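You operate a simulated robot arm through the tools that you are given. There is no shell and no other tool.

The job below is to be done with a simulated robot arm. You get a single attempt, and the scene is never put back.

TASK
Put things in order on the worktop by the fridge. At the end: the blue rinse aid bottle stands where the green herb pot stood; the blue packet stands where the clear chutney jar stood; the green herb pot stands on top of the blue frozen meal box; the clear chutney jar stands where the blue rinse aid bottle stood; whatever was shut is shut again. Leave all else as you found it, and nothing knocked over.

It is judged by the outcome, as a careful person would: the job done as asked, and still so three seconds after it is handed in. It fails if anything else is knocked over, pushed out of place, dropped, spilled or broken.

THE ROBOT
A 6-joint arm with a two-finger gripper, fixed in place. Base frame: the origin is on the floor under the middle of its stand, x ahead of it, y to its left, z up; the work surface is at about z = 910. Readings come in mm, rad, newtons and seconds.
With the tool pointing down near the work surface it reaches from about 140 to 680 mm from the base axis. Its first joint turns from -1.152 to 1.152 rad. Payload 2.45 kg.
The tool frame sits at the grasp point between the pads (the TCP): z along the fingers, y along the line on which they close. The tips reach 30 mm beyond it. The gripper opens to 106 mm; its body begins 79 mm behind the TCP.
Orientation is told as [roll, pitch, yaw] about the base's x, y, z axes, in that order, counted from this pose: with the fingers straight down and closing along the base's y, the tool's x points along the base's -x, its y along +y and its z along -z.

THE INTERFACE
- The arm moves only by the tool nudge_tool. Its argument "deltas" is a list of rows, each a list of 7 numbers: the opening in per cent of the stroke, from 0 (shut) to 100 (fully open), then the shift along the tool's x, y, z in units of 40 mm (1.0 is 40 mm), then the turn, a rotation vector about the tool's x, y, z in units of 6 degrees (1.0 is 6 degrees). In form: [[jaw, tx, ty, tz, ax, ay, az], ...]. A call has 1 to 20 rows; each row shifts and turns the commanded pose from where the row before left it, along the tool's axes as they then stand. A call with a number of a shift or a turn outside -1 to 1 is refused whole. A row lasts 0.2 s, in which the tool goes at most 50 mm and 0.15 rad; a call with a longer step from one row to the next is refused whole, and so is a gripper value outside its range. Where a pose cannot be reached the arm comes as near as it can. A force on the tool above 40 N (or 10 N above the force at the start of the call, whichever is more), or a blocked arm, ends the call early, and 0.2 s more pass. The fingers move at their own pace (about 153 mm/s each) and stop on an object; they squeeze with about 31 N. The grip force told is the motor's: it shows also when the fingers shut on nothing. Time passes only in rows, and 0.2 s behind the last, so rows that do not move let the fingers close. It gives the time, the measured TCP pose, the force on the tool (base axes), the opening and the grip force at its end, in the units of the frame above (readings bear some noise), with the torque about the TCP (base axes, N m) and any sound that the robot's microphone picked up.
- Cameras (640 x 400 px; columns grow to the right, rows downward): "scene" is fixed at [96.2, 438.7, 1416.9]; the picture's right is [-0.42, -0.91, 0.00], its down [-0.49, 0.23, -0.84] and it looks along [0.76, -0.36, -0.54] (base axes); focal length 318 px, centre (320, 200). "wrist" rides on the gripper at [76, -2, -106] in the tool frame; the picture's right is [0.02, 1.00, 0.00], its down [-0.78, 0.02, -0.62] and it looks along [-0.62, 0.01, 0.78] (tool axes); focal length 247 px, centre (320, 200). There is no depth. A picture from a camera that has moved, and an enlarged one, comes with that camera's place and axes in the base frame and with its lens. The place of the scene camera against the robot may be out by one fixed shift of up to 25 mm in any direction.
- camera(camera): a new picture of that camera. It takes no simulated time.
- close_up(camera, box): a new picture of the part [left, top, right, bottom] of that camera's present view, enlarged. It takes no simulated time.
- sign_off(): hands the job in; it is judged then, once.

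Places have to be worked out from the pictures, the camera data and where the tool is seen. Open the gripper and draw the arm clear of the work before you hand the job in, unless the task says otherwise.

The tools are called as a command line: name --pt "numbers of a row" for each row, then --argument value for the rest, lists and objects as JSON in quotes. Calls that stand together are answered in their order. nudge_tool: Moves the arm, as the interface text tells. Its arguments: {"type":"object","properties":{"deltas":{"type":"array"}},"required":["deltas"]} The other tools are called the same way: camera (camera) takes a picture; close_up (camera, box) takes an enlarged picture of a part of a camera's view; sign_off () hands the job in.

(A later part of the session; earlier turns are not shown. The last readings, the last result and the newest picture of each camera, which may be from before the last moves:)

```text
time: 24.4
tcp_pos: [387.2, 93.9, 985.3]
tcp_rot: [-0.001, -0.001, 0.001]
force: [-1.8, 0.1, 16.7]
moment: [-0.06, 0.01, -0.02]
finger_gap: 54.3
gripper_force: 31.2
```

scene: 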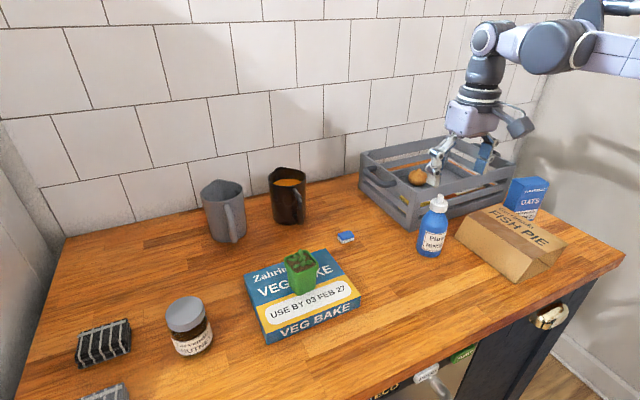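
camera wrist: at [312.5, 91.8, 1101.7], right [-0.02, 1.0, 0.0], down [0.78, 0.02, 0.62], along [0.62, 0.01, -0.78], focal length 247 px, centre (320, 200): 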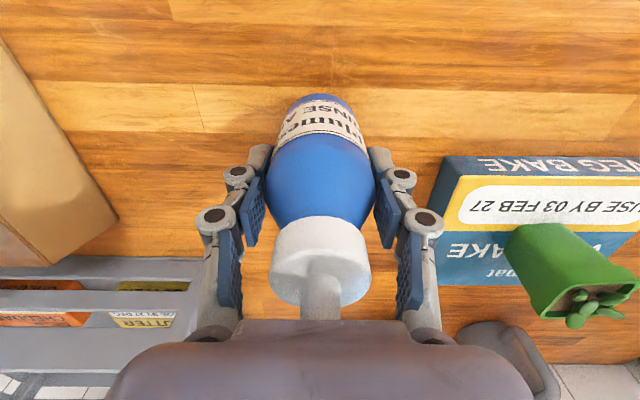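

Force rose to 16.7 N, so the bottle's base is on the worktop. I relieve slightly and open the jaw to 80%.

nudge_tool --pt "0 0 0 -0.02 0 0 0" --pt "54 0 0 0 0 0 0" --pt "62 0 0 0 0 0 0" --pt "80 0 0 0 0 0 0" --pt "80 0 0 0 0 0 0"

camera --camera "wrist"

close_up --camera "scene" --box '[340, 170, 540, 320]'

```text
time: 25.6
tcp_pos: [388.7, 94.9, 985.6]
tcp_rot: [0.002, -0.002, 0.001]
force: [0.3, -0.1, -0.3]
moment: [0.04, 0.02, 0.01]
finger_gap: 85.0
gripper_force: 0.2
```

```text
taken
camera wrist: at [311.7, 92.7, 1091.6], right [-0.02, 1.0, 0.0], down [0.78, 0.02, 0.62], along [0.62, 0.01, -0.78], focal length 247 px, centre (320, 200)
```

wrist: 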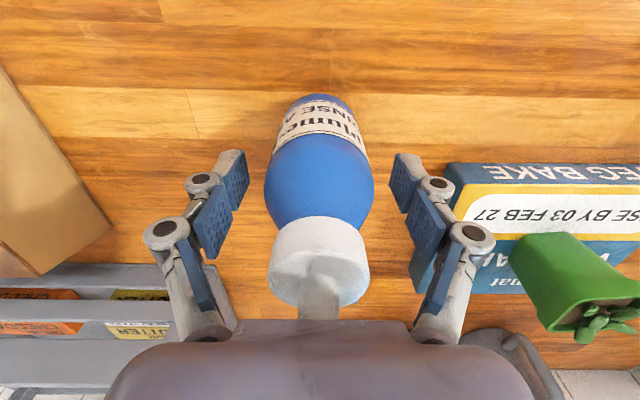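

```text
2.67 times, centred on (440, 245) of scene
camera zoom: at [96.2, 438.7, 1416.9], right [-0.42, -0.91, 0.0], down [-0.49, 0.23, -0.84], along [0.76, -0.36, -0.54], focal length 849 px, centre (0, 80)
```

zoom: 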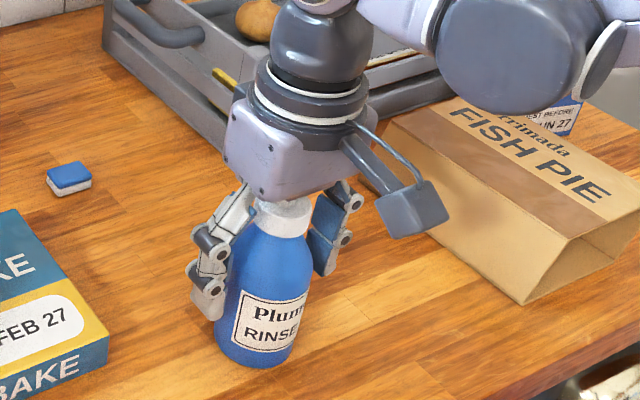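

The bottle stands on its own. I withdraw straight up and travel high over to the jar for a closer look.

nudge_tool --pt "80 0 0 -0.3 0 0 0" --pt "80 0 0 -0.8 0 0 0" --pt "80 0 0 -0.9 0 0 0" --pt "80 0 0 -0.9 0 0 0" --pt "80 0 0 -0.7 0 0 0" --pt "100 -0.15 0.9375 0 0 0 0" --pt "100 -0.15 0.9375 0 0 0 0" --pt "100 -0.15 0.9375 0 0 0 0" --pt "100 -0.15 0.9375 0 0 0 0" --pt "100 -0.15 0.9375 0 0 0 0" --pt "100 -0.15 0.9375 0 0 0 0" --pt "100 -0.15 0.9375 0 0 0 0" --pt "100 -0.15 0.9375 0 0 0 0" --pt "100 -0.15 0.9375 0 0 0 0" --pt "100 -0.15 0.9375 0 0 0 0" --pt "100 0 0 0 0 0 0"

camera --camera "wrist"

camera --camera "scene"

```text
time: 29.0
tcp_pos: [431.6, 440.6, 1118.4]
tcp_rot: [0.0, -0.001, 0.001]
force: [-1.2, 0.1, 0.1]
moment: [-0.02, 0.02, 0.02]
finger_gap: 106.1
gripper_force: 0.2
out of reach, approached as far as the arm can: row 14, 15
```

```text
taken
camera wrist: at [354.7, 439.7, 1224.4], right [-0.02, 1.0, 0.0], down [0.78, 0.02, 0.62], along [0.62, 0.01, -0.78], focal length 247 px, centre (320, 200)
```

wrist: 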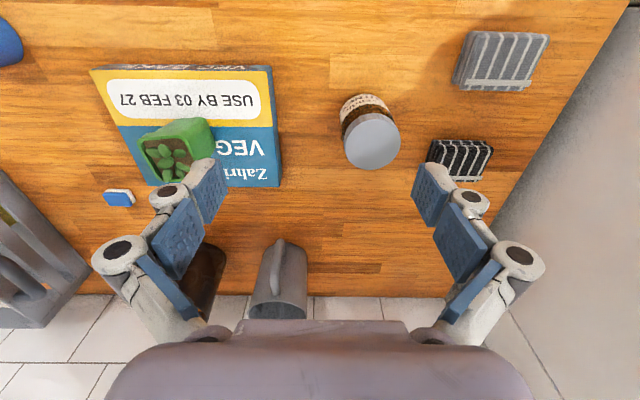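

```text
taken
```

scene: 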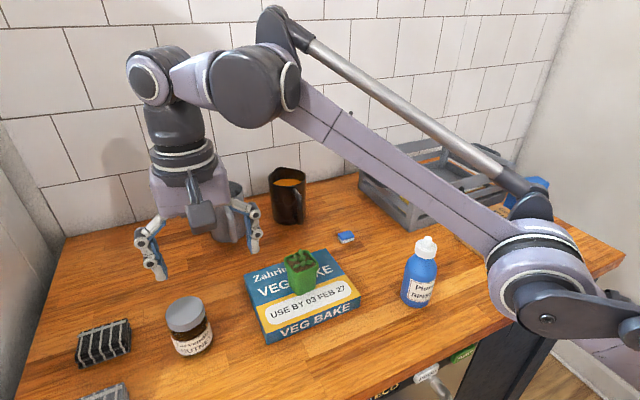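

At this height the arm's reach ended at about r = 617 mm; lower down it reaches further. I zoom on the jar for its exact position.

close_up --camera "wrist" --box '[310, 60, 470, 200]'

close_up --camera "scene" --box '[60, 260, 260, 400]'

```text
2.86 times, centred on (390, 130) of wrist
camera zoom: at [354.7, 439.7, 1224.4], right [-0.02, 1.0, 0.0], down [0.78, 0.02, 0.62], along [0.62, 0.01, -0.78], focal length 706 px, centre (120, 400)
```

zoom: 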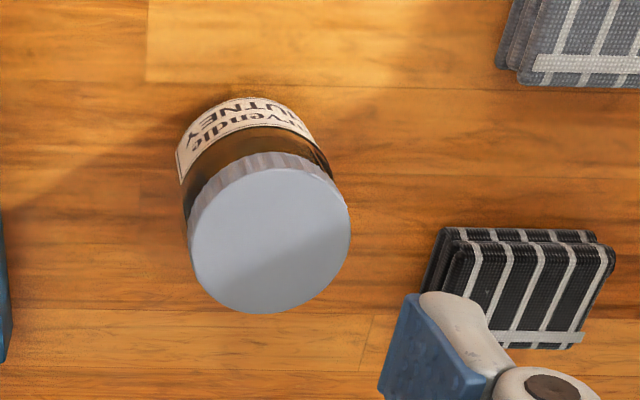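

```text
2.86 times, centred on (160, 330) of scene
camera zoom: at [96.2, 438.7, 1416.9], right [-0.42, -0.91, 0.0], down [-0.49, 0.23, -0.84], along [0.76, -0.36, -0.54], focal length 910 px, centre (777, -171)
```

zoom: 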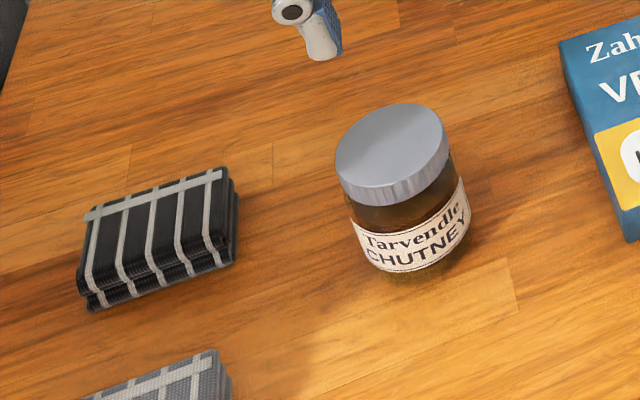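

The lid centre triangulates to about (465.5, 495, 990), i.e. r ≈ 680 mm, right at the reach limit. I go lower here (still above lid height) to see how the reach improves.

nudge_tool --pt "100 0 0 0.5 0 0 0" --pt "100 0 0 0.5 0 0 0" --pt "100 0 0 0.5 0 0 0" --pt "100 0 0 0 0 0 0"

camera --camera "wrist"

```text
time: 30.0
tcp_pos: [431.6, 440.9, 1059.7]
tcp_rot: [-0.001, -0.001, -0.001]
force: [-1.3, 0.5, 0.2]
moment: [0.03, -0.02, -0.04]
finger_gap: 106.2
gripper_force: 0.0
```

```text
taken
camera wrist: at [353.9, 439.8, 1164.7], right [-0.02, 1.0, 0.0], down [0.78, 0.02, 0.62], along [0.62, 0.01, -0.78], focal length 247 px, centre (320, 200)
```

wrist: 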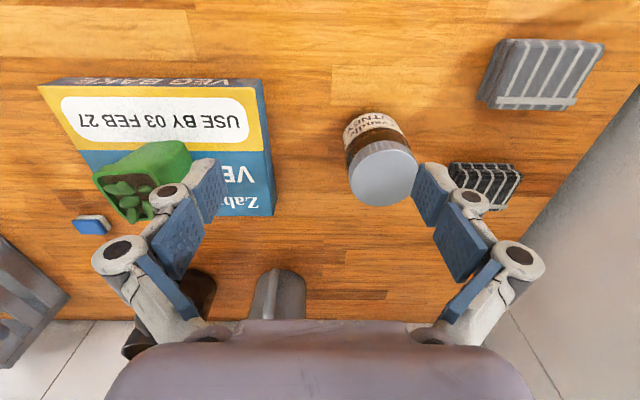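

The command follows the reached pose, so control stays exact. I move out toward above the jar at z ≈ 1035 (tips just over lid height) to test the reach.

nudge_tool --pt "100 0 0 0.6 0 0 0" --pt "100 -0.28 0.44 0 0 0 0" --pt "100 -0.28 0.44 0 0 0 0" --pt "100 -0.27 0.44 0 0 0 0" --pt "100 0 0 0 0 0 0"

camera --camera "wrist"

close_up --camera "scene" --box '[80, 200, 300, 380]'

```text
time: 31.2
tcp_pos: [454.1, 481.2, 1028.6]
tcp_rot: [0.0, -0.002, 0.0]
force: [-0.3, 0.4, -0.1]
moment: [0.0, 0.02, 0.01]
finger_gap: 105.9
gripper_force: 0.1
out of reach, approached as far as the arm can: row 4
```

```text
taken
camera wrist: at [376.7, 479.2, 1134.3], right [-0.02, 1.0, 0.0], down [0.78, 0.02, 0.62], along [0.62, 0.01, -0.78], focal length 247 px, centre (320, 200)
```

wrist: 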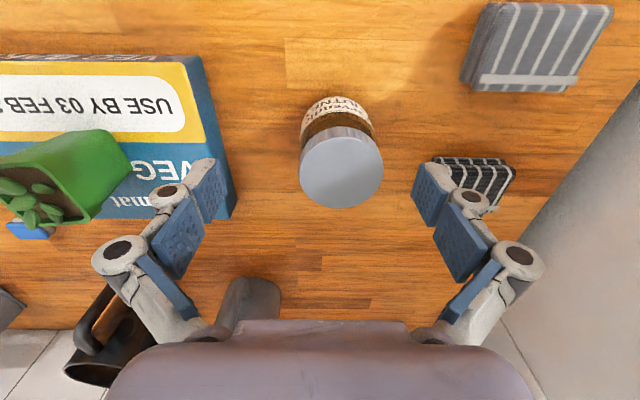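

```text
2.22 times, centred on (190, 290) of scene
camera zoom: at [96.2, 438.7, 1416.9], right [-0.42, -0.91, 0.0], down [-0.49, 0.23, -0.84], along [0.76, -0.36, -0.54], focal length 708 px, centre (609, 0)
```

zoom: 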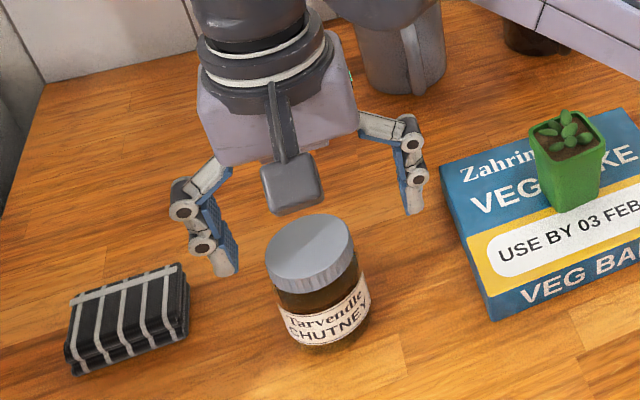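

At z 1028 the reach ends at r ≈ 662, so it should be ~687 lower down. The jar is at about (467, 495); I line up on its y at (440, 494), descend with the jaw fully open so the fingers straddle its near side, then check.

nudge_tool --pt "100 0.35 0.3 0 0 0 0" --pt "100 0 0 0.6 0 0 0" --pt "100 0 0 0.6 0 0 0" --pt "100 0 0 0.4 0 0 0" --pt "100 0 0 0 0 0 0"

camera --camera "wrist"

close_up --camera "scene" --box '[80, 200, 300, 380]'

```text
time: 32.4
tcp_pos: [437.9, 492.3, 965.2]
tcp_rot: [-0.002, -0.002, 0.001]
force: [0.3, -1.2, 0.1]
moment: [0.01, 0.0, 0.01]
finger_gap: 106.0
gripper_force: 0.1
```

```text
taken
camera wrist: at [362.0, 490.0, 1071.0], right [-0.02, 1.0, 0.0], down [0.78, 0.02, 0.62], along [0.62, 0.01, -0.78], focal length 247 px, centre (320, 200)
```

wrist: 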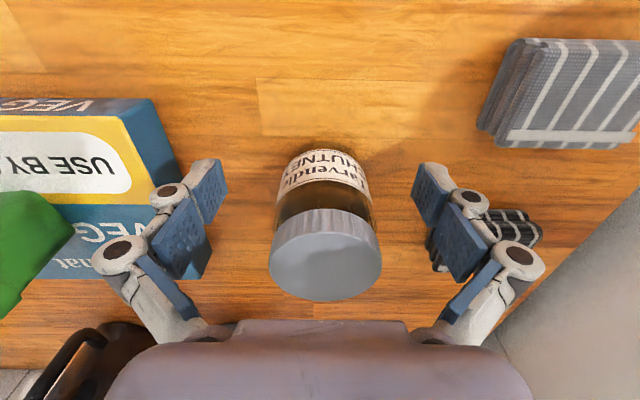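

```text
2.22 times, centred on (190, 290) of scene
camera zoom: at [96.2, 438.7, 1416.9], right [-0.42, -0.91, 0.0], down [-0.49, 0.23, -0.84], along [0.76, -0.36, -0.54], focal length 708 px, centre (609, 0)
```

zoom: 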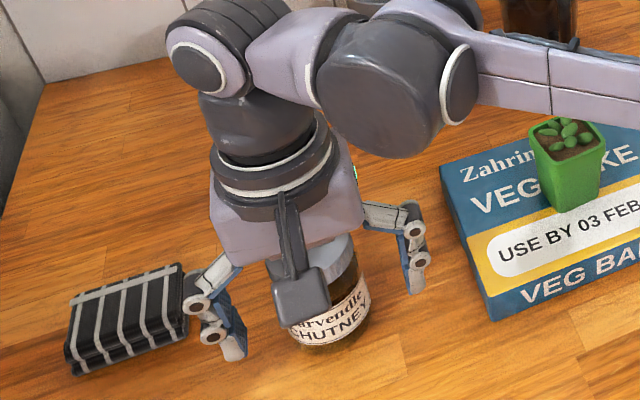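

The jar is centred between the open fingers, and I need about 27 mm more in +x. I move out and slightly down to z ≈ 953.

nudge_tool --pt "100 -0.2 0.02 0.15 0 0 0" --pt "100 -0.2 0.02 0.15 0 0 0" --pt "100 -0.28 0.02 0 0 0 0" --pt "100 0 0 0 0 0 0"

camera --camera "wrist"

close_up --camera "scene" --box '[80, 200, 300, 380]'

```text
time: 33.4
tcp_pos: [466.1, 494.0, 950.8]
tcp_rot: [0.001, -0.001, 0.001]
force: [-0.9, 0.5, -1.0]
moment: [-0.02, -0.03, -0.02]
finger_gap: 105.9
gripper_force: 0.2
```

```text
taken
camera wrist: at [389.5, 492.5, 1058.6], right [-0.02, 1.0, 0.0], down [0.78, 0.02, 0.62], along [0.62, 0.01, -0.78], focal length 247 px, centre (320, 200)
```

wrist: 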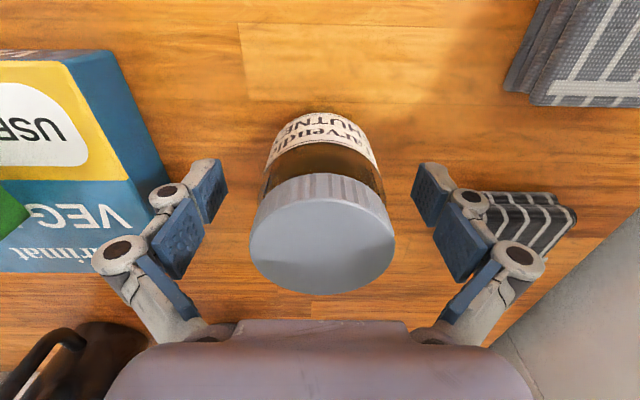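

```text
2.22 times, centred on (190, 290) of scene
camera zoom: at [96.2, 438.7, 1416.9], right [-0.42, -0.91, 0.0], down [-0.49, 0.23, -0.84], along [0.76, -0.36, -0.54], focal length 708 px, centre (609, 0)
```

zoom: 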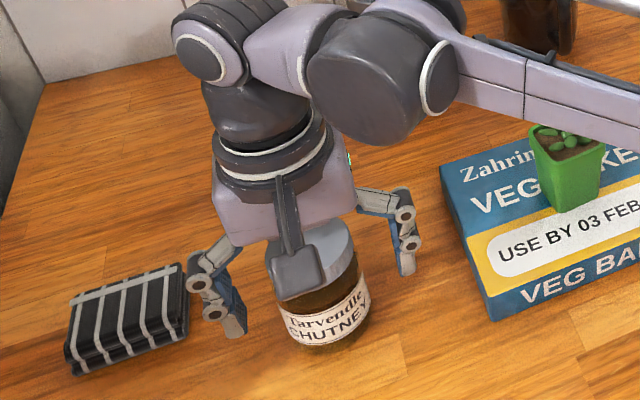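

The TCP is at (466, 494), on the jar's axis, fingers clear on both sides. I close the jaw on the jar.

nudge_tool --pt "80 0 0 0 0 0 0" --pt "62 0 0 0 0 0 0" --pt "40 0 0 0 0 0 0" --pt "0 0 0 0 0 0 0" --pt "0 0 0 0 0 0 0" --pt "0 0 0 0 0 0 0"

camera --camera "wrist"

close_up --camera "scene" --box '[80, 200, 300, 380]'

```text
time: 34.8
tcp_pos: [466.1, 493.6, 953.0]
tcp_rot: [0.003, -0.001, 0.002]
force: [0.1, 1.8, 1.8]
moment: [0.11, -0.07, 0.02]
finger_gap: 57.9
gripper_force: 30.6
```

```text
taken
camera wrist: at [389.2, 492.7, 1058.8], right [-0.02, 1.0, 0.0], down [0.78, 0.02, 0.62], along [0.62, 0.01, -0.78], focal length 247 px, centre (320, 200)
```

wrist: 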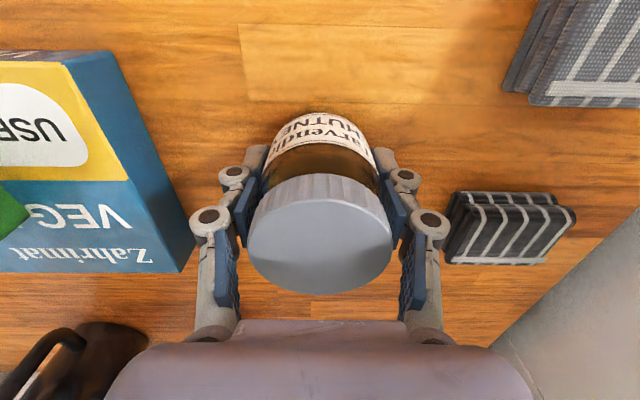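

```text
2.22 times, centred on (190, 290) of scene
camera zoom: at [96.2, 438.7, 1416.9], right [-0.42, -0.91, 0.0], down [-0.49, 0.23, -0.84], along [0.76, -0.36, -0.54], focal length 708 px, centre (609, 0)
```

zoom: 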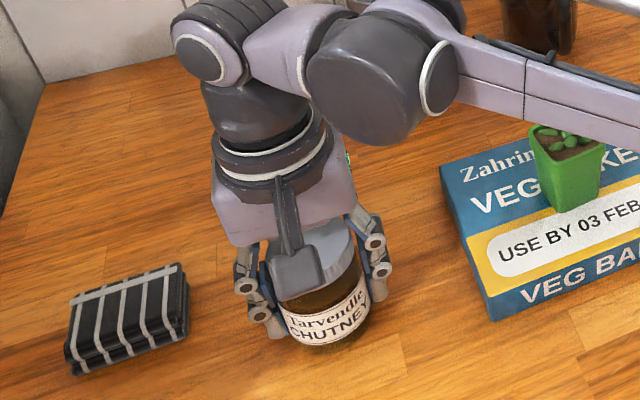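

The jar is held (gap 58 mm). Since straight up is out of reach here, I lift 16 mm first, then rise while drawing inward.

nudge_tool --pt "0 0 0 -0.2 0 0 0" --pt "0 0 0 -0.2 0 0 0" --pt "0 0.3 -0.32 -0.5 0 0 0" --pt "0 0.35 -0.37 -0.6 0 0 0" --pt "0 0 0 0 0 0 0"

camera --camera "wrist"

close_up --camera "scene" --box '[80, 200, 300, 380]'

```text
time: 36.0
tcp_pos: [439.2, 466.1, 1015.5]
tcp_rot: [0.001, -0.002, 0.0]
force: [0.1, -0.1, -1.8]
moment: [-0.03, 0.0, -0.02]
finger_gap: 58.2
gripper_force: 30.9
```

```text
taken
camera wrist: at [362.9, 465.0, 1119.3], right [-0.02, 1.0, 0.0], down [0.78, 0.02, 0.62], along [0.62, 0.01, -0.78], focal length 247 px, centre (320, 200)
```

wrist: 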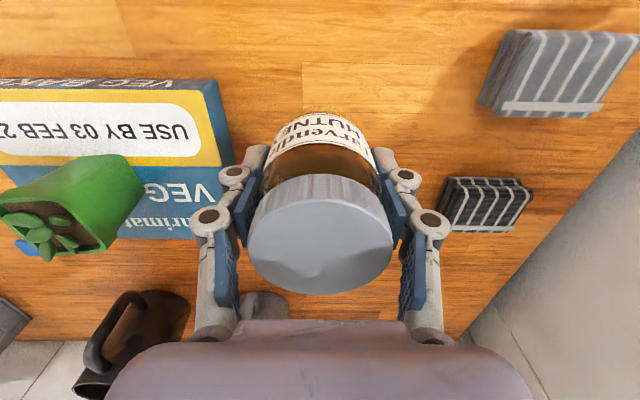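

```text
2.22 times, centred on (190, 290) of scene
camera zoom: at [96.2, 438.7, 1416.9], right [-0.42, -0.91, 0.0], down [-0.49, 0.23, -0.84], along [0.76, -0.36, -0.54], focal length 708 px, centre (609, 0)
```

zoom: 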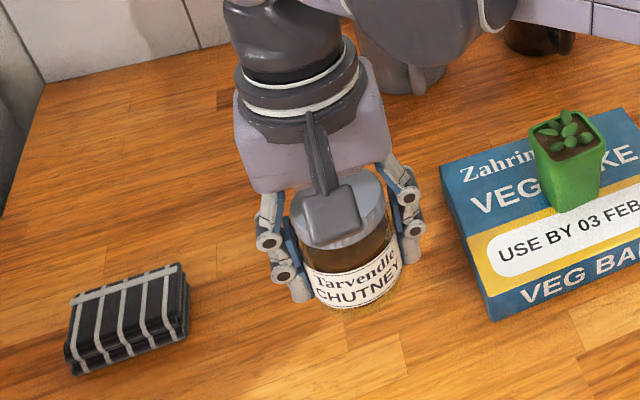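

The jar is safely up. I continue rising and inward to z ≈ 1126, then carry it over the box/pot and past the bottle toward (484, -25).

nudge_tool --pt "0 0.125 -0.625 -0.925 0 0 0" --pt "0 0.125 -0.625 -0.925 0 0 0" --pt "0 0.125 -0.625 -0.925 0 0 0" --pt "0 -0.136 -0.945 0 0 0 0" --pt "0 -0.136 -0.945 0 0 0 0" --pt "0 -0.136 -0.945 0 0 0 0" --pt "0 -0.136 -0.945 0 0 0 0" --pt "0 -0.136 -0.945 0 0 0 0" --pt "0 -0.136 -0.945 0 0 0 0" --pt "0 -0.136 -0.945 0 0 0 0" --pt "0 -0.136 -0.945 0 0 0 0" --pt "0 -0.136 -0.945 0 0 0 0" --pt "0 -0.136 -0.945 0 0 0 0" --pt "0 -0.136 -0.945 0 0 0 0" --pt "0 0 0 0 0 0 0"

camera --camera "wrist"

camera --camera "scene"

```text
time: 39.2
tcp_pos: [480.7, -23.1, 1125.4]
tcp_rot: [0.002, -0.002, -0.002]
force: [-0.5, 0.3, -1.2]
moment: [0.02, 0.0, -0.03]
finger_gap: 58.0
gripper_force: 31.0
```

```text
taken
camera wrist: at [404.6, -25.2, 1230.3], right [-0.02, 1.0, 0.0], down [0.78, 0.02, 0.62], along [0.62, 0.01, -0.78], focal length 247 px, centre (320, 200)
```

wrist: 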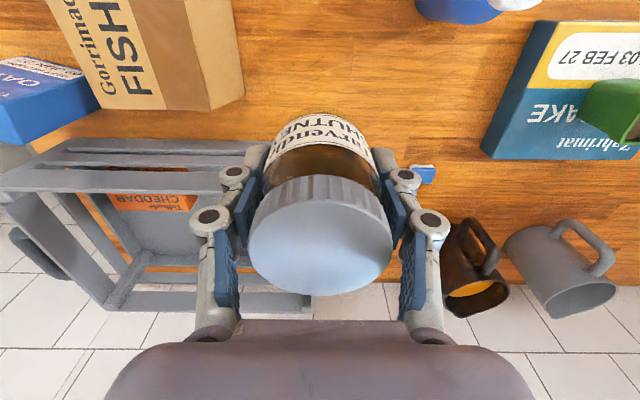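

```text
taken
```

scene: 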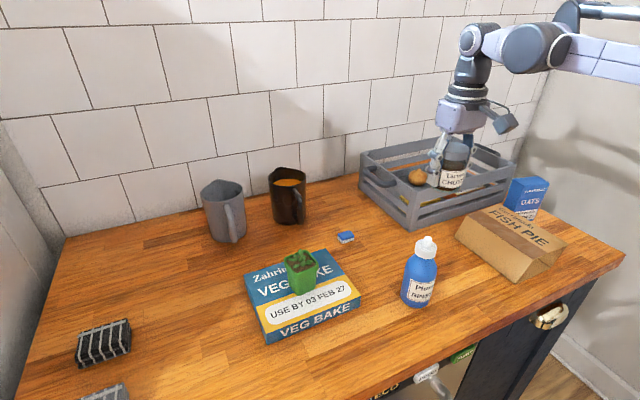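

The jar hangs above the bottle's old spot; the crate front is ~35 mm beyond and the fish pie box ~60 mm aside. I centre at (486, -25.5) and lower most of the way.

nudge_tool --pt "0 -0.13 -0.06 0.3 0 0 0" --pt "0 0 0 0.9 0 0 0" --pt "0 0 0 0.9 0 0 0" --pt "0 0 0 0.9 0 0 0" --pt "0 0 0 0.7 0 0 0" --pt "0 0 0 0.3 0 0 0" --pt "0 0 0 0 0 0 0"

camera --camera "wrist"

close_up --camera "scene" --box '[360, 130, 560, 280]'

```text
time: 40.8
tcp_pos: [489.3, -26.4, 963.5]
tcp_rot: [0.0, -0.002, -0.001]
force: [-0.9, 0.7, -1.3]
moment: [-0.02, -0.02, -0.01]
finger_gap: 58.0
gripper_force: 30.9
```

```text
taken
camera wrist: at [413.0, -27.3, 1069.7], right [-0.02, 1.0, 0.0], down [0.78, 0.02, 0.62], along [0.62, 0.01, -0.78], focal length 247 px, centre (320, 200)
```

wrist: 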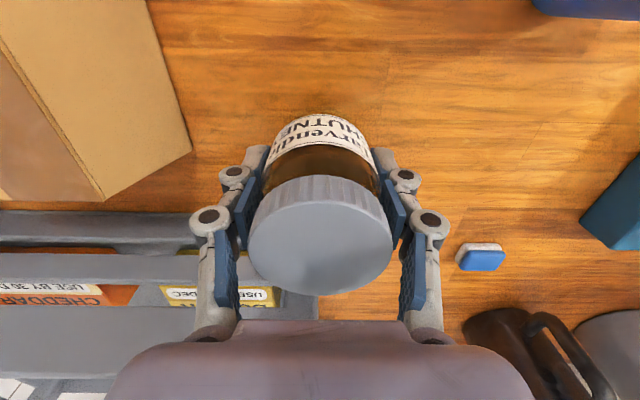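

```text
2.67 times, centred on (460, 205) of scene
camera zoom: at [96.2, 438.7, 1416.9], right [-0.42, -0.91, 0.0], down [-0.49, 0.23, -0.84], along [0.76, -0.36, -0.54], focal length 849 px, centre (-53, 187)
```

zoom: 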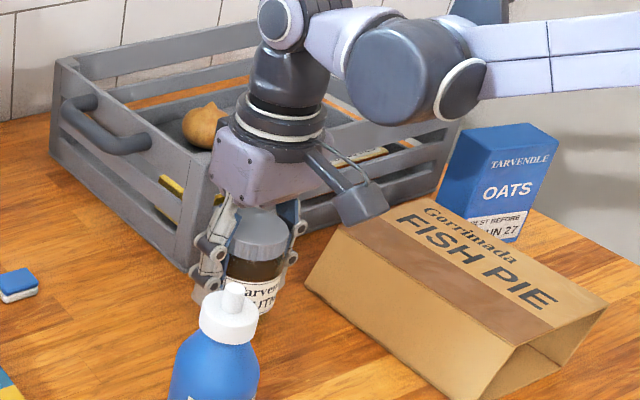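

Jar is ~10 mm above the surface; x reads 489, so I correct 3 mm back and lower to contact.

nudge_tool --pt "0 0.08 0.01 0.06 0 0 0" --pt "0 0 0 0.06 0 0 0" --pt "0 0 0 0.06 0 0 0"

nudge_tool --pt "0 0 0 0.03 0 0 0"

nudge_tool --pt "0 0 0 0.03 0 0 0"

```text
time: 41.6
tcp_pos: [484.6, -25.8, 957.3]
tcp_rot: [0.0, 0.0, 0.0]
force: [-0.9, 0.0, -2.2]
moment: [0.02, -0.02, 0.05]
finger_gap: 58.0
gripper_force: 30.5
```

```text
time: 42.0
tcp_pos: [485.5, -23.9, 954.9]
tcp_rot: [0.001, -0.002, 0.001]
force: [0.5, 0.3, -1.9]
moment: [0.01, 0.03, -0.02]
finger_gap: 57.7
gripper_force: 31.5
```

```text
time: 42.4
tcp_pos: [485.8, -24.5, 952.9]
tcp_rot: [-0.002, -0.002, 0.001]
force: [0.0, 0.7, -2.6]
moment: [-0.01, 0.03, 0.02]
finger_gap: 58.3
gripper_force: 31.0
```

Still only the jar's weight on the tool; I continue in ~1 mm steps.

nudge_tool --pt "0 0 0 0.025 0 0 0"

nudge_tool --pt "0 0 0 0.025 0 0 0"

```text
time: 42.8
tcp_pos: [485.9, -24.7, 952.9]
tcp_rot: [0.001, -0.002, 0.0]
force: [0.2, 0.9, 2.0]
moment: [0.07, -0.05, -0.03]
finger_gap: 58.2
gripper_force: 31.7
```

```text
time: 43.2
tcp_pos: [485.0, -24.1, 952.4]
tcp_rot: [0.0, -0.002, -0.001]
force: [2.2, 0.5, 23.8]
moment: [0.04, -0.05, -0.05]
finger_gap: 58.1
gripper_force: 31.7
```

The jar has touched down (23.8 N). I relieve by 1 mm and open the jaw to 82%.

nudge_tool --pt "0 0 0 -0.025 0 0 0" --pt "58 0 0 0 0 0 0" --pt "66 0 0 0 0 0 0" --pt "82 0 0 0 0 0 0" --pt "82 0 0 0 0 0 0"

camera --camera "wrist"

close_up --camera "scene" --box '[360, 130, 560, 280]'

```text
time: 44.4
tcp_pos: [485.4, -24.6, 952.6]
tcp_rot: [-0.001, -0.002, 0.001]
force: [0.5, -0.1, -0.2]
moment: [0.01, 0.01, 0.0]
finger_gap: 86.9
gripper_force: 0.1
```

```text
taken
camera wrist: at [409.0, -26.4, 1058.8], right [-0.02, 1.0, 0.0], down [0.78, 0.02, 0.62], along [0.62, 0.01, -0.78], focal length 247 px, centre (320, 200)
```

wrist: 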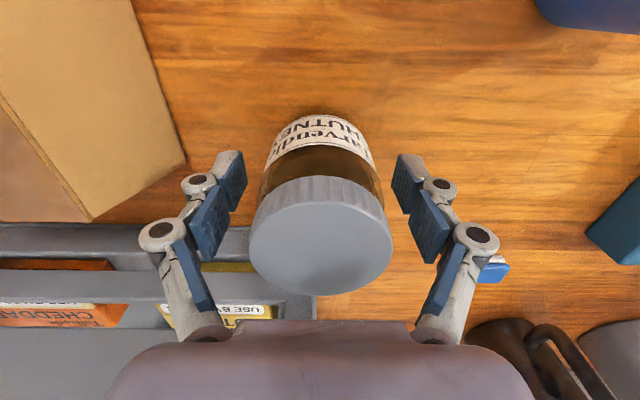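

```text
2.67 times, centred on (460, 205) of scene
camera zoom: at [96.2, 438.7, 1416.9], right [-0.42, -0.91, 0.0], down [-0.49, 0.23, -0.84], along [0.76, -0.36, -0.54], focal length 849 px, centre (-53, 187)
```

zoom: 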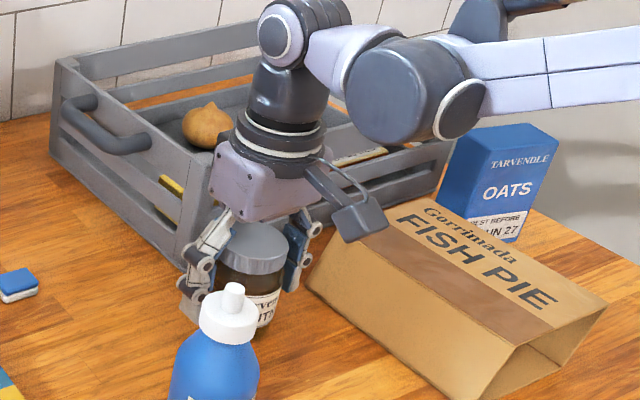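

The jar stands in the bottle's old place. I rise straight up and move over toward the oats packet for measuring.

nudge_tool --pt "82 0 0 -0.3 0 0 0" --pt "82 0 0 -0.8 0 0 0" --pt "82 0 0 -1 0 0 0" --pt "82 0 0 -1 0 0 0" --pt "82 0 0 -1 0 0 0" --pt "100 0.1 -0.9 -0.3 0 0 0" --pt "100 0.2 -0.9 0 0 0 0" --pt "100 0.2 -0.9 0 0 0 0" --pt "100 0.2 -0.9 0 0 0 0" --pt "100 0.2 -0.9 0 0 0 0" --pt "100 0.2 -0.9 0 0 0 0" --pt "100 0.2 -0.9 0 0 0 0" --pt "100 0 0 0 0 0 0"

camera --camera "wrist"

camera --camera "scene"

```text
time: 47.2
tcp_pos: [433.3, -275.5, 1129.4]
tcp_rot: [-0.001, -0.001, 0.001]
force: [-0.8, 0.0, -0.3]
moment: [0.0, -0.01, 0.0]
finger_gap: 106.2
gripper_force: 0.0
```

```text
taken
camera wrist: at [357.0, -277.6, 1234.5], right [-0.02, 1.0, 0.0], down [0.78, 0.02, 0.62], along [0.62, 0.01, -0.78], focal length 247 px, centre (320, 200)
```

wrist: 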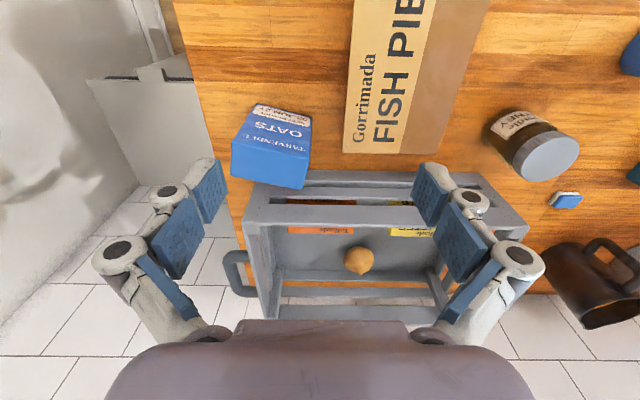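

```text
taken
```

scene: 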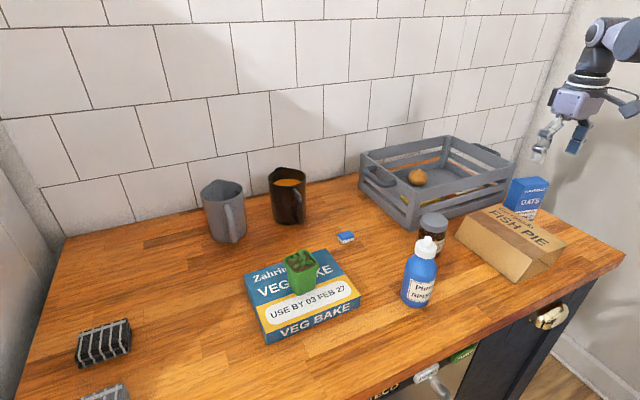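

I now enlarge the oats packet in the wrist view and the scene view.

close_up --camera "wrist" --box '[190, 80, 390, 210]'

close_up --camera "scene" --box '[430, 140, 630, 270]'

```text
3.08 times, centred on (290, 145) of wrist
camera zoom: at [357.0, -277.6, 1234.5], right [-0.02, 1.0, 0.0], down [0.78, 0.02, 0.62], along [0.62, 0.01, -0.78], focal length 760 px, centre (412, 369)
```

zoom: 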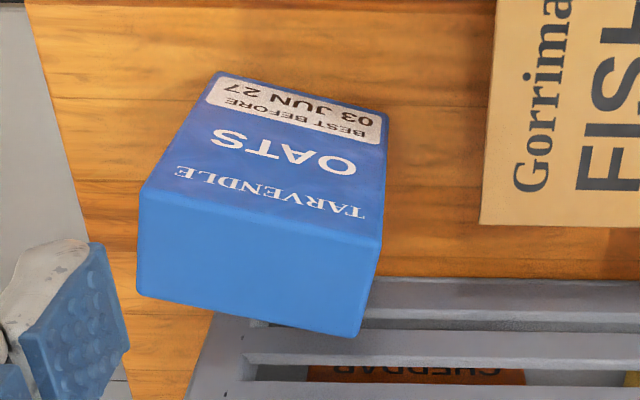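

```text
3.08 times, centred on (530, 205) of scene
camera zoom: at [96.2, 438.7, 1416.9], right [-0.42, -0.91, 0.0], down [-0.49, 0.23, -0.84], along [0.76, -0.36, -0.54], focal length 980 px, centre (-326, 185)
```

zoom: 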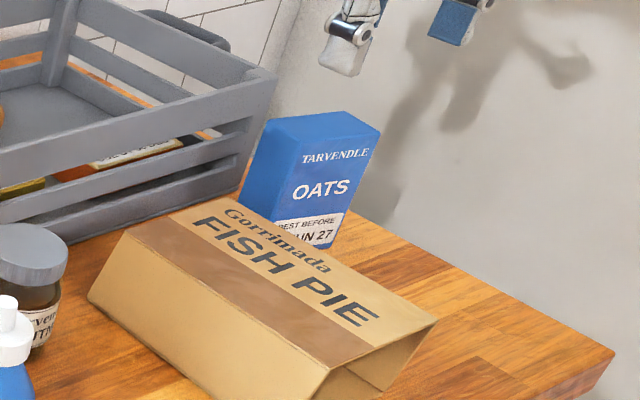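

The packet measures about 72 × 38.5 × 112 mm, centred near (486, -326), turned about -14°, with the crate front at x ≈ 555 behind it and the fish pie box at y ≈ -250. Gripping across its 38 mm thickness is the clear option, so I turn the tool +76° while high up.

nudge_tool --pt "100 0 0 0 0 0 -1" --pt "100 0 0 0 0 0 -1" --pt "100 0 0 0 0 0 -1" --pt "100 0 0 0 0 0 -1" --pt "100 0 0 0 0 0 -1" --pt "100 0 0 0 0 0 -1" --pt "100 0 0 0 0 0 -1" --pt "100 0 0 0 0 0 -1" --pt "100 0 0 0 0 0 -1" --pt "100 0 0 0 0 0 -1" --pt "100 0 0 0 0 0 -1" --pt "100 0 0 0 0 0 -1" --pt "100 0 0 0 0 0 -0.7" --pt "100 0 0 0 0 0 0"

camera --camera "wrist"

camera --camera "scene"

```text
time: 50.2
tcp_pos: [433.5, -277.0, 1129.5]
tcp_rot: [-0.002, -0.001, 1.332]
force: [0.6, -0.2, -0.5]
moment: [0.03, 0.03, 0.01]
finger_gap: 106.1
gripper_force: 0.1
```

```text
taken
camera wrist: at [416.8, -351.4, 1234.2], right [-0.98, 0.22, 0.0], down [0.17, 0.76, 0.62], along [0.14, 0.61, -0.78], focal length 247 px, centre (320, 200)
```

wrist: 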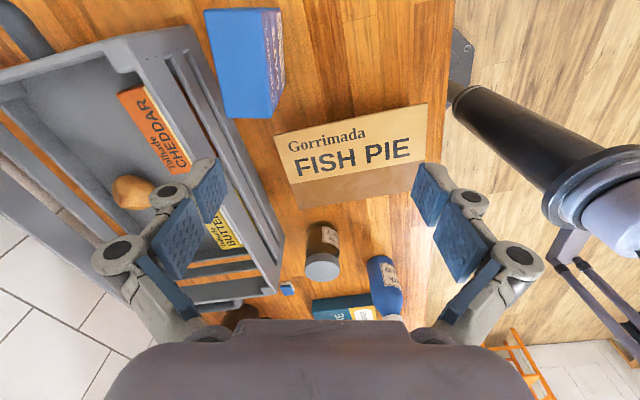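

```text
taken
```

scene: 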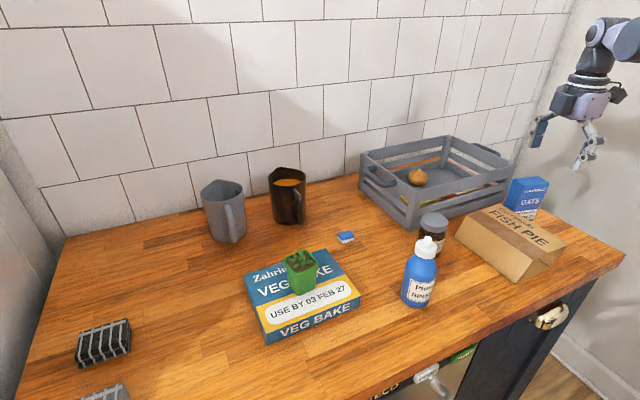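

The tool turned as wanted. I enlarge the packet region in this view to judge the gap between packet and crate.

close_up --camera "wrist" --box '[120, 0, 320, 125]'

```text
3.20 times, centred on (220, 62) of wrist
camera zoom: at [416.8, -351.4, 1234.2], right [-0.98, 0.22, 0.0], down [0.17, 0.76, 0.62], along [0.14, 0.61, -0.78], focal length 790 px, centre (640, 640)
```

zoom: 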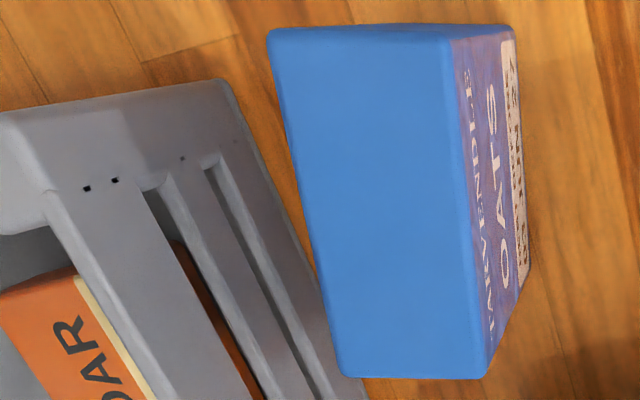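

Both views agree: packet centre (486, -325.6), yaw ≈ -13°, top z ≈ 1022, crate front x ≈ 557. I set the jaw to 60%, move over the packet, and lower until the tips are just above its top.

nudge_tool --pt "60 0.435 -0.7825 0 0 0 0" --pt "60 0.435 -0.7825 0 0 0 -0.12" --pt "60 0 0 0.7 0 0 0" --pt "60 0 0 0.7 0 0 0" --pt "60 0 0 0 0 0 0"

camera --camera "wrist"

close_up --camera "scene" --box '[430, 100, 630, 230]'

```text
time: 51.4
tcp_pos: [486.1, -326.0, 1072.4]
tcp_rot: [0.0, -0.002, 1.342]
force: [-0.8, 0.4, 0.1]
moment: [0.04, -0.02, 0.03]
finger_gap: 63.4
gripper_force: 0.2
```

```text
taken
camera wrist: at [470.9, -400.8, 1177.7], right [-0.98, 0.21, 0.0], down [0.16, 0.77, 0.62], along [0.13, 0.61, -0.78], focal length 247 px, centre (320, 200)
```

wrist: 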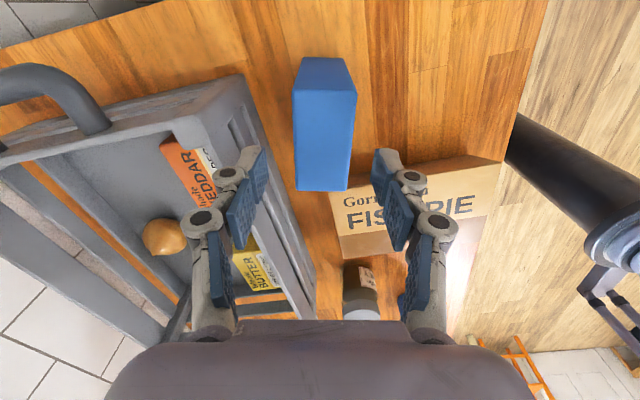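

```text
3.08 times, centred on (530, 165) of scene
camera zoom: at [96.2, 438.7, 1416.9], right [-0.42, -0.91, 0.0], down [-0.49, 0.23, -0.84], along [0.76, -0.36, -0.54], focal length 980 px, centre (-326, 308)
```

zoom: 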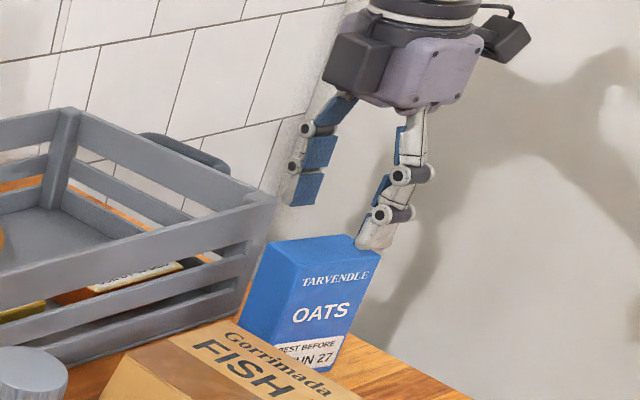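

Fingers straddle the packet evenly, with free space to the crate and fish pie box. I descend part-way and check the clearances.

nudge_tool --pt "60 0 0 0.6 0 0 0" --pt "60 0 0 0.6 0 0 0" --pt "60 0 0 0.3 0 0 0" --pt "60 0 0 0 0 0 0"

camera --camera "wrist"

close_up --camera "scene" --box '[430, 100, 630, 230]'

```text
time: 52.4
tcp_pos: [487.0, -326.5, 1013.5]
tcp_rot: [0.0, -0.002, 1.342]
force: [0.5, 0.0, 0.6]
moment: [-0.03, -0.02, -0.04]
finger_gap: 63.8
gripper_force: 0.0
```

```text
taken
camera wrist: at [471.5, -400.7, 1119.1], right [-0.98, 0.21, 0.0], down [0.16, 0.77, 0.62], along [0.13, 0.61, -0.78], focal length 247 px, centre (320, 200)
```

wrist: 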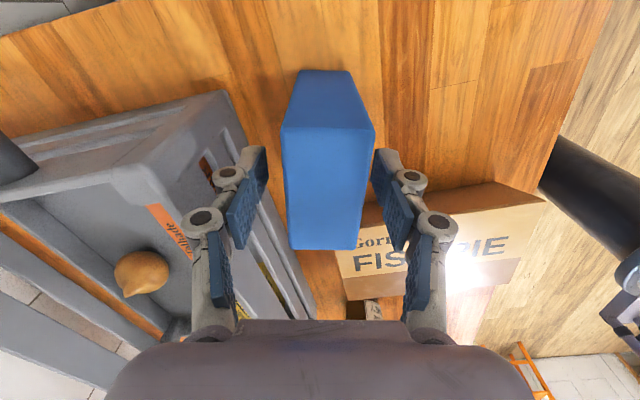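

```text
3.08 times, centred on (530, 165) of scene
camera zoom: at [96.2, 438.7, 1416.9], right [-0.42, -0.91, 0.0], down [-0.49, 0.23, -0.84], along [0.76, -0.36, -0.54], focal length 980 px, centre (-326, 308)
```

zoom: 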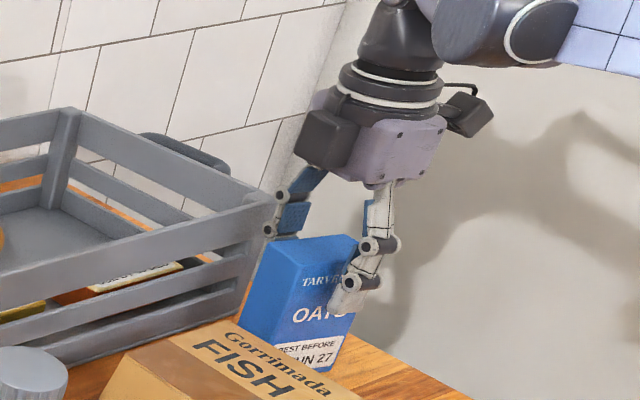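

Clearances are fine; the packet is ~2 mm toward the front finger so I shift that much, then go down to z ≈ 960.

nudge_tool --pt "60 0 0.05 0.45 0 0 0" --pt "60 0 0 0.45 0 0 0" --pt "60 0 0 0.3 0 0 0" --pt "60 0 0 0.12 0 0 0" --pt "60 0 0 0 0 0 0"

camera --camera "wrist"

close_up --camera "scene" --box '[430, 100, 630, 230]'

```text
time: 53.6
tcp_pos: [483.6, -326.1, 960.3]
tcp_rot: [-0.002, -0.001, 1.342]
force: [0.0, 0.6, 1.1]
moment: [0.02, 0.03, -0.03]
finger_gap: 63.7
gripper_force: 0.0
```

```text
taken
camera wrist: at [468.7, -400.0, 1065.1], right [-0.98, 0.21, 0.0], down [0.16, 0.77, 0.62], along [0.13, 0.61, -0.78], focal length 247 px, centre (320, 200)
```

wrist: 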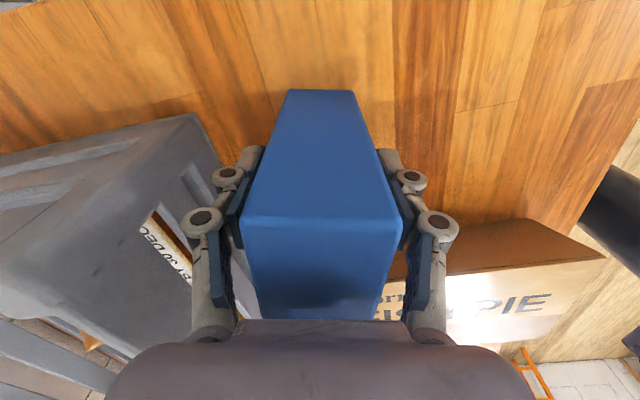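

```text
3.08 times, centred on (530, 165) of scene
camera zoom: at [96.2, 438.7, 1416.9], right [-0.42, -0.91, 0.0], down [-0.49, 0.23, -0.84], along [0.76, -0.36, -0.54], focal length 980 px, centre (-326, 308)
```

zoom: 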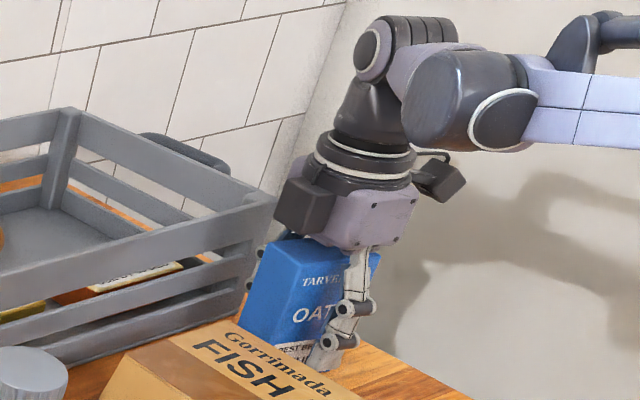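

The packet is between the pads, free on both sides. I close the jaw across its thickness.

nudge_tool --pt "50 0 0 0 0 0 0" --pt "40 0 0 0 0 0 0" --pt "30 0 0 0 0 0 0" --pt "0 0 0 0 0 0 0" --pt "0 0 0 0 0 0 0" --pt "0 0 0 0 0 0 0"

camera --camera "wrist"

close_up --camera "scene" --box '[430, 100, 630, 230]'

```text
time: 55.0
tcp_pos: [485.1, -325.3, 958.8]
tcp_rot: [-0.001, 0.0, 1.342]
force: [1.4, -1.5, 3.5]
moment: [-0.04, -0.14, -0.05]
finger_gap: 39.6
gripper_force: 31.1
```

```text
taken
camera wrist: at [468.9, -399.9, 1065.4], right [-0.98, 0.21, 0.0], down [0.16, 0.77, 0.62], along [0.13, 0.61, -0.78], focal length 247 px, centre (320, 200)
```

wrist: 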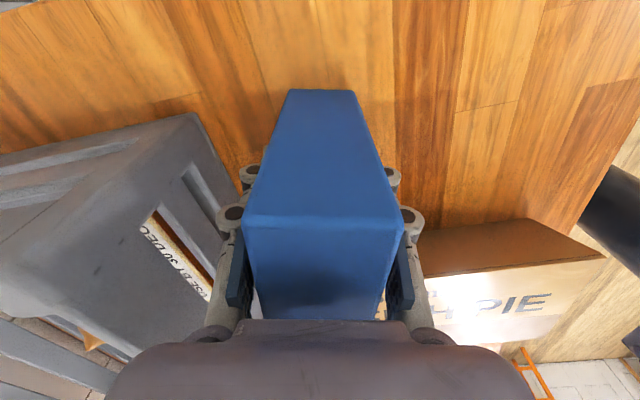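

```text
3.08 times, centred on (530, 165) of scene
camera zoom: at [96.2, 438.7, 1416.9], right [-0.42, -0.91, 0.0], down [-0.49, 0.23, -0.84], along [0.76, -0.36, -0.54], focal length 980 px, centre (-326, 308)
```

zoom: 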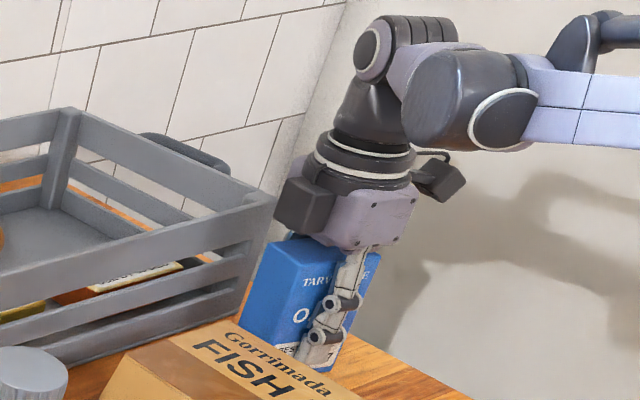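

The packet is held (gap 39.6 mm). I lift it straight up, first slowly.

nudge_tool --pt "0 0 0 -0.25 0 0 0" --pt "0 0 0 -0.5 0 0 0" --pt "0 0 0 -0.8 0 0 0" --pt "0 0 0 0 0 0 0"

camera --camera "wrist"

close_up --camera "scene" --box '[430, 100, 630, 230]'

```text
time: 56.0
tcp_pos: [486.3, -325.7, 1022.2]
tcp_rot: [-0.003, -0.001, 1.341]
force: [-0.1, -0.4, -2.5]
moment: [-0.02, 0.01, 0.0]
finger_gap: 39.3
gripper_force: 30.9
```

```text
taken
camera wrist: at [469.5, -399.6, 1127.3], right [-0.98, 0.21, 0.0], down [0.16, 0.77, 0.62], along [0.13, 0.61, -0.78], focal length 247 px, centre (320, 200)
```

wrist: 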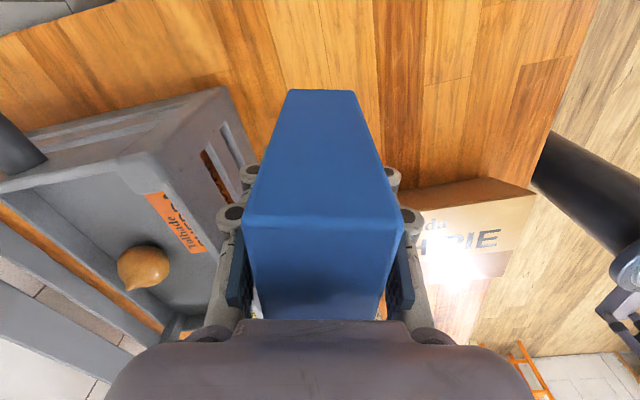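

```text
3.08 times, centred on (530, 165) of scene
camera zoom: at [96.3, 438.7, 1416.9], right [-0.42, -0.91, 0.0], down [-0.49, 0.23, -0.84], along [0.76, -0.36, -0.54], focal length 980 px, centre (-326, 308)
```

zoom: 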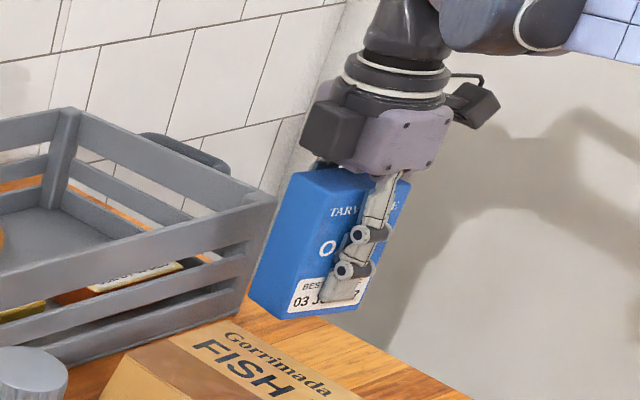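

The packet is lifted cleanly. I rise further and inward to z ≈ 1132, then carry it across toward the jar's old place, high above the other items.

nudge_tool --pt "0 0.085 0.365 -0.917 0 0 0" --pt "0 0.085 0.365 -0.917 0 0 0" --pt "0 0.085 0.365 -0.917 0 0 0" --pt "0 -0.915 0.226 0 0 0 0" --pt "0 -0.915 0.226 0 0 0 0" --pt "0 -0.915 0.226 0 0 0 0" --pt "0 -0.915 0.226 0 0 0 0" --pt "0 -0.915 0.226 0 0 0 0" --pt "0 -0.915 0.226 0 0 0 0" --pt "0 -0.915 0.226 0 0 0 0" --pt "0 -0.915 0.226 0 0 0 0" --pt "0 0 0 0 0 0 0"

camera --camera "scene"

```text
time: 58.6
tcp_pos: [433.7, -24.3, 1132.2]
tcp_rot: [-0.001, 0.0, 1.342]
force: [-0.3, -0.2, -3.1]
moment: [0.01, -0.03, -0.01]
finger_gap: 39.5
gripper_force: 31.2
```

```text
taken
```

scene: 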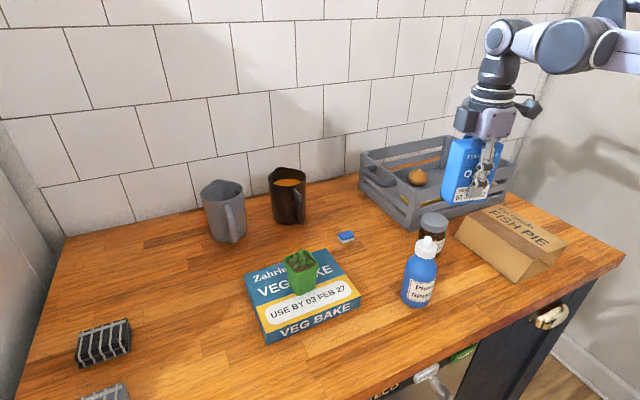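

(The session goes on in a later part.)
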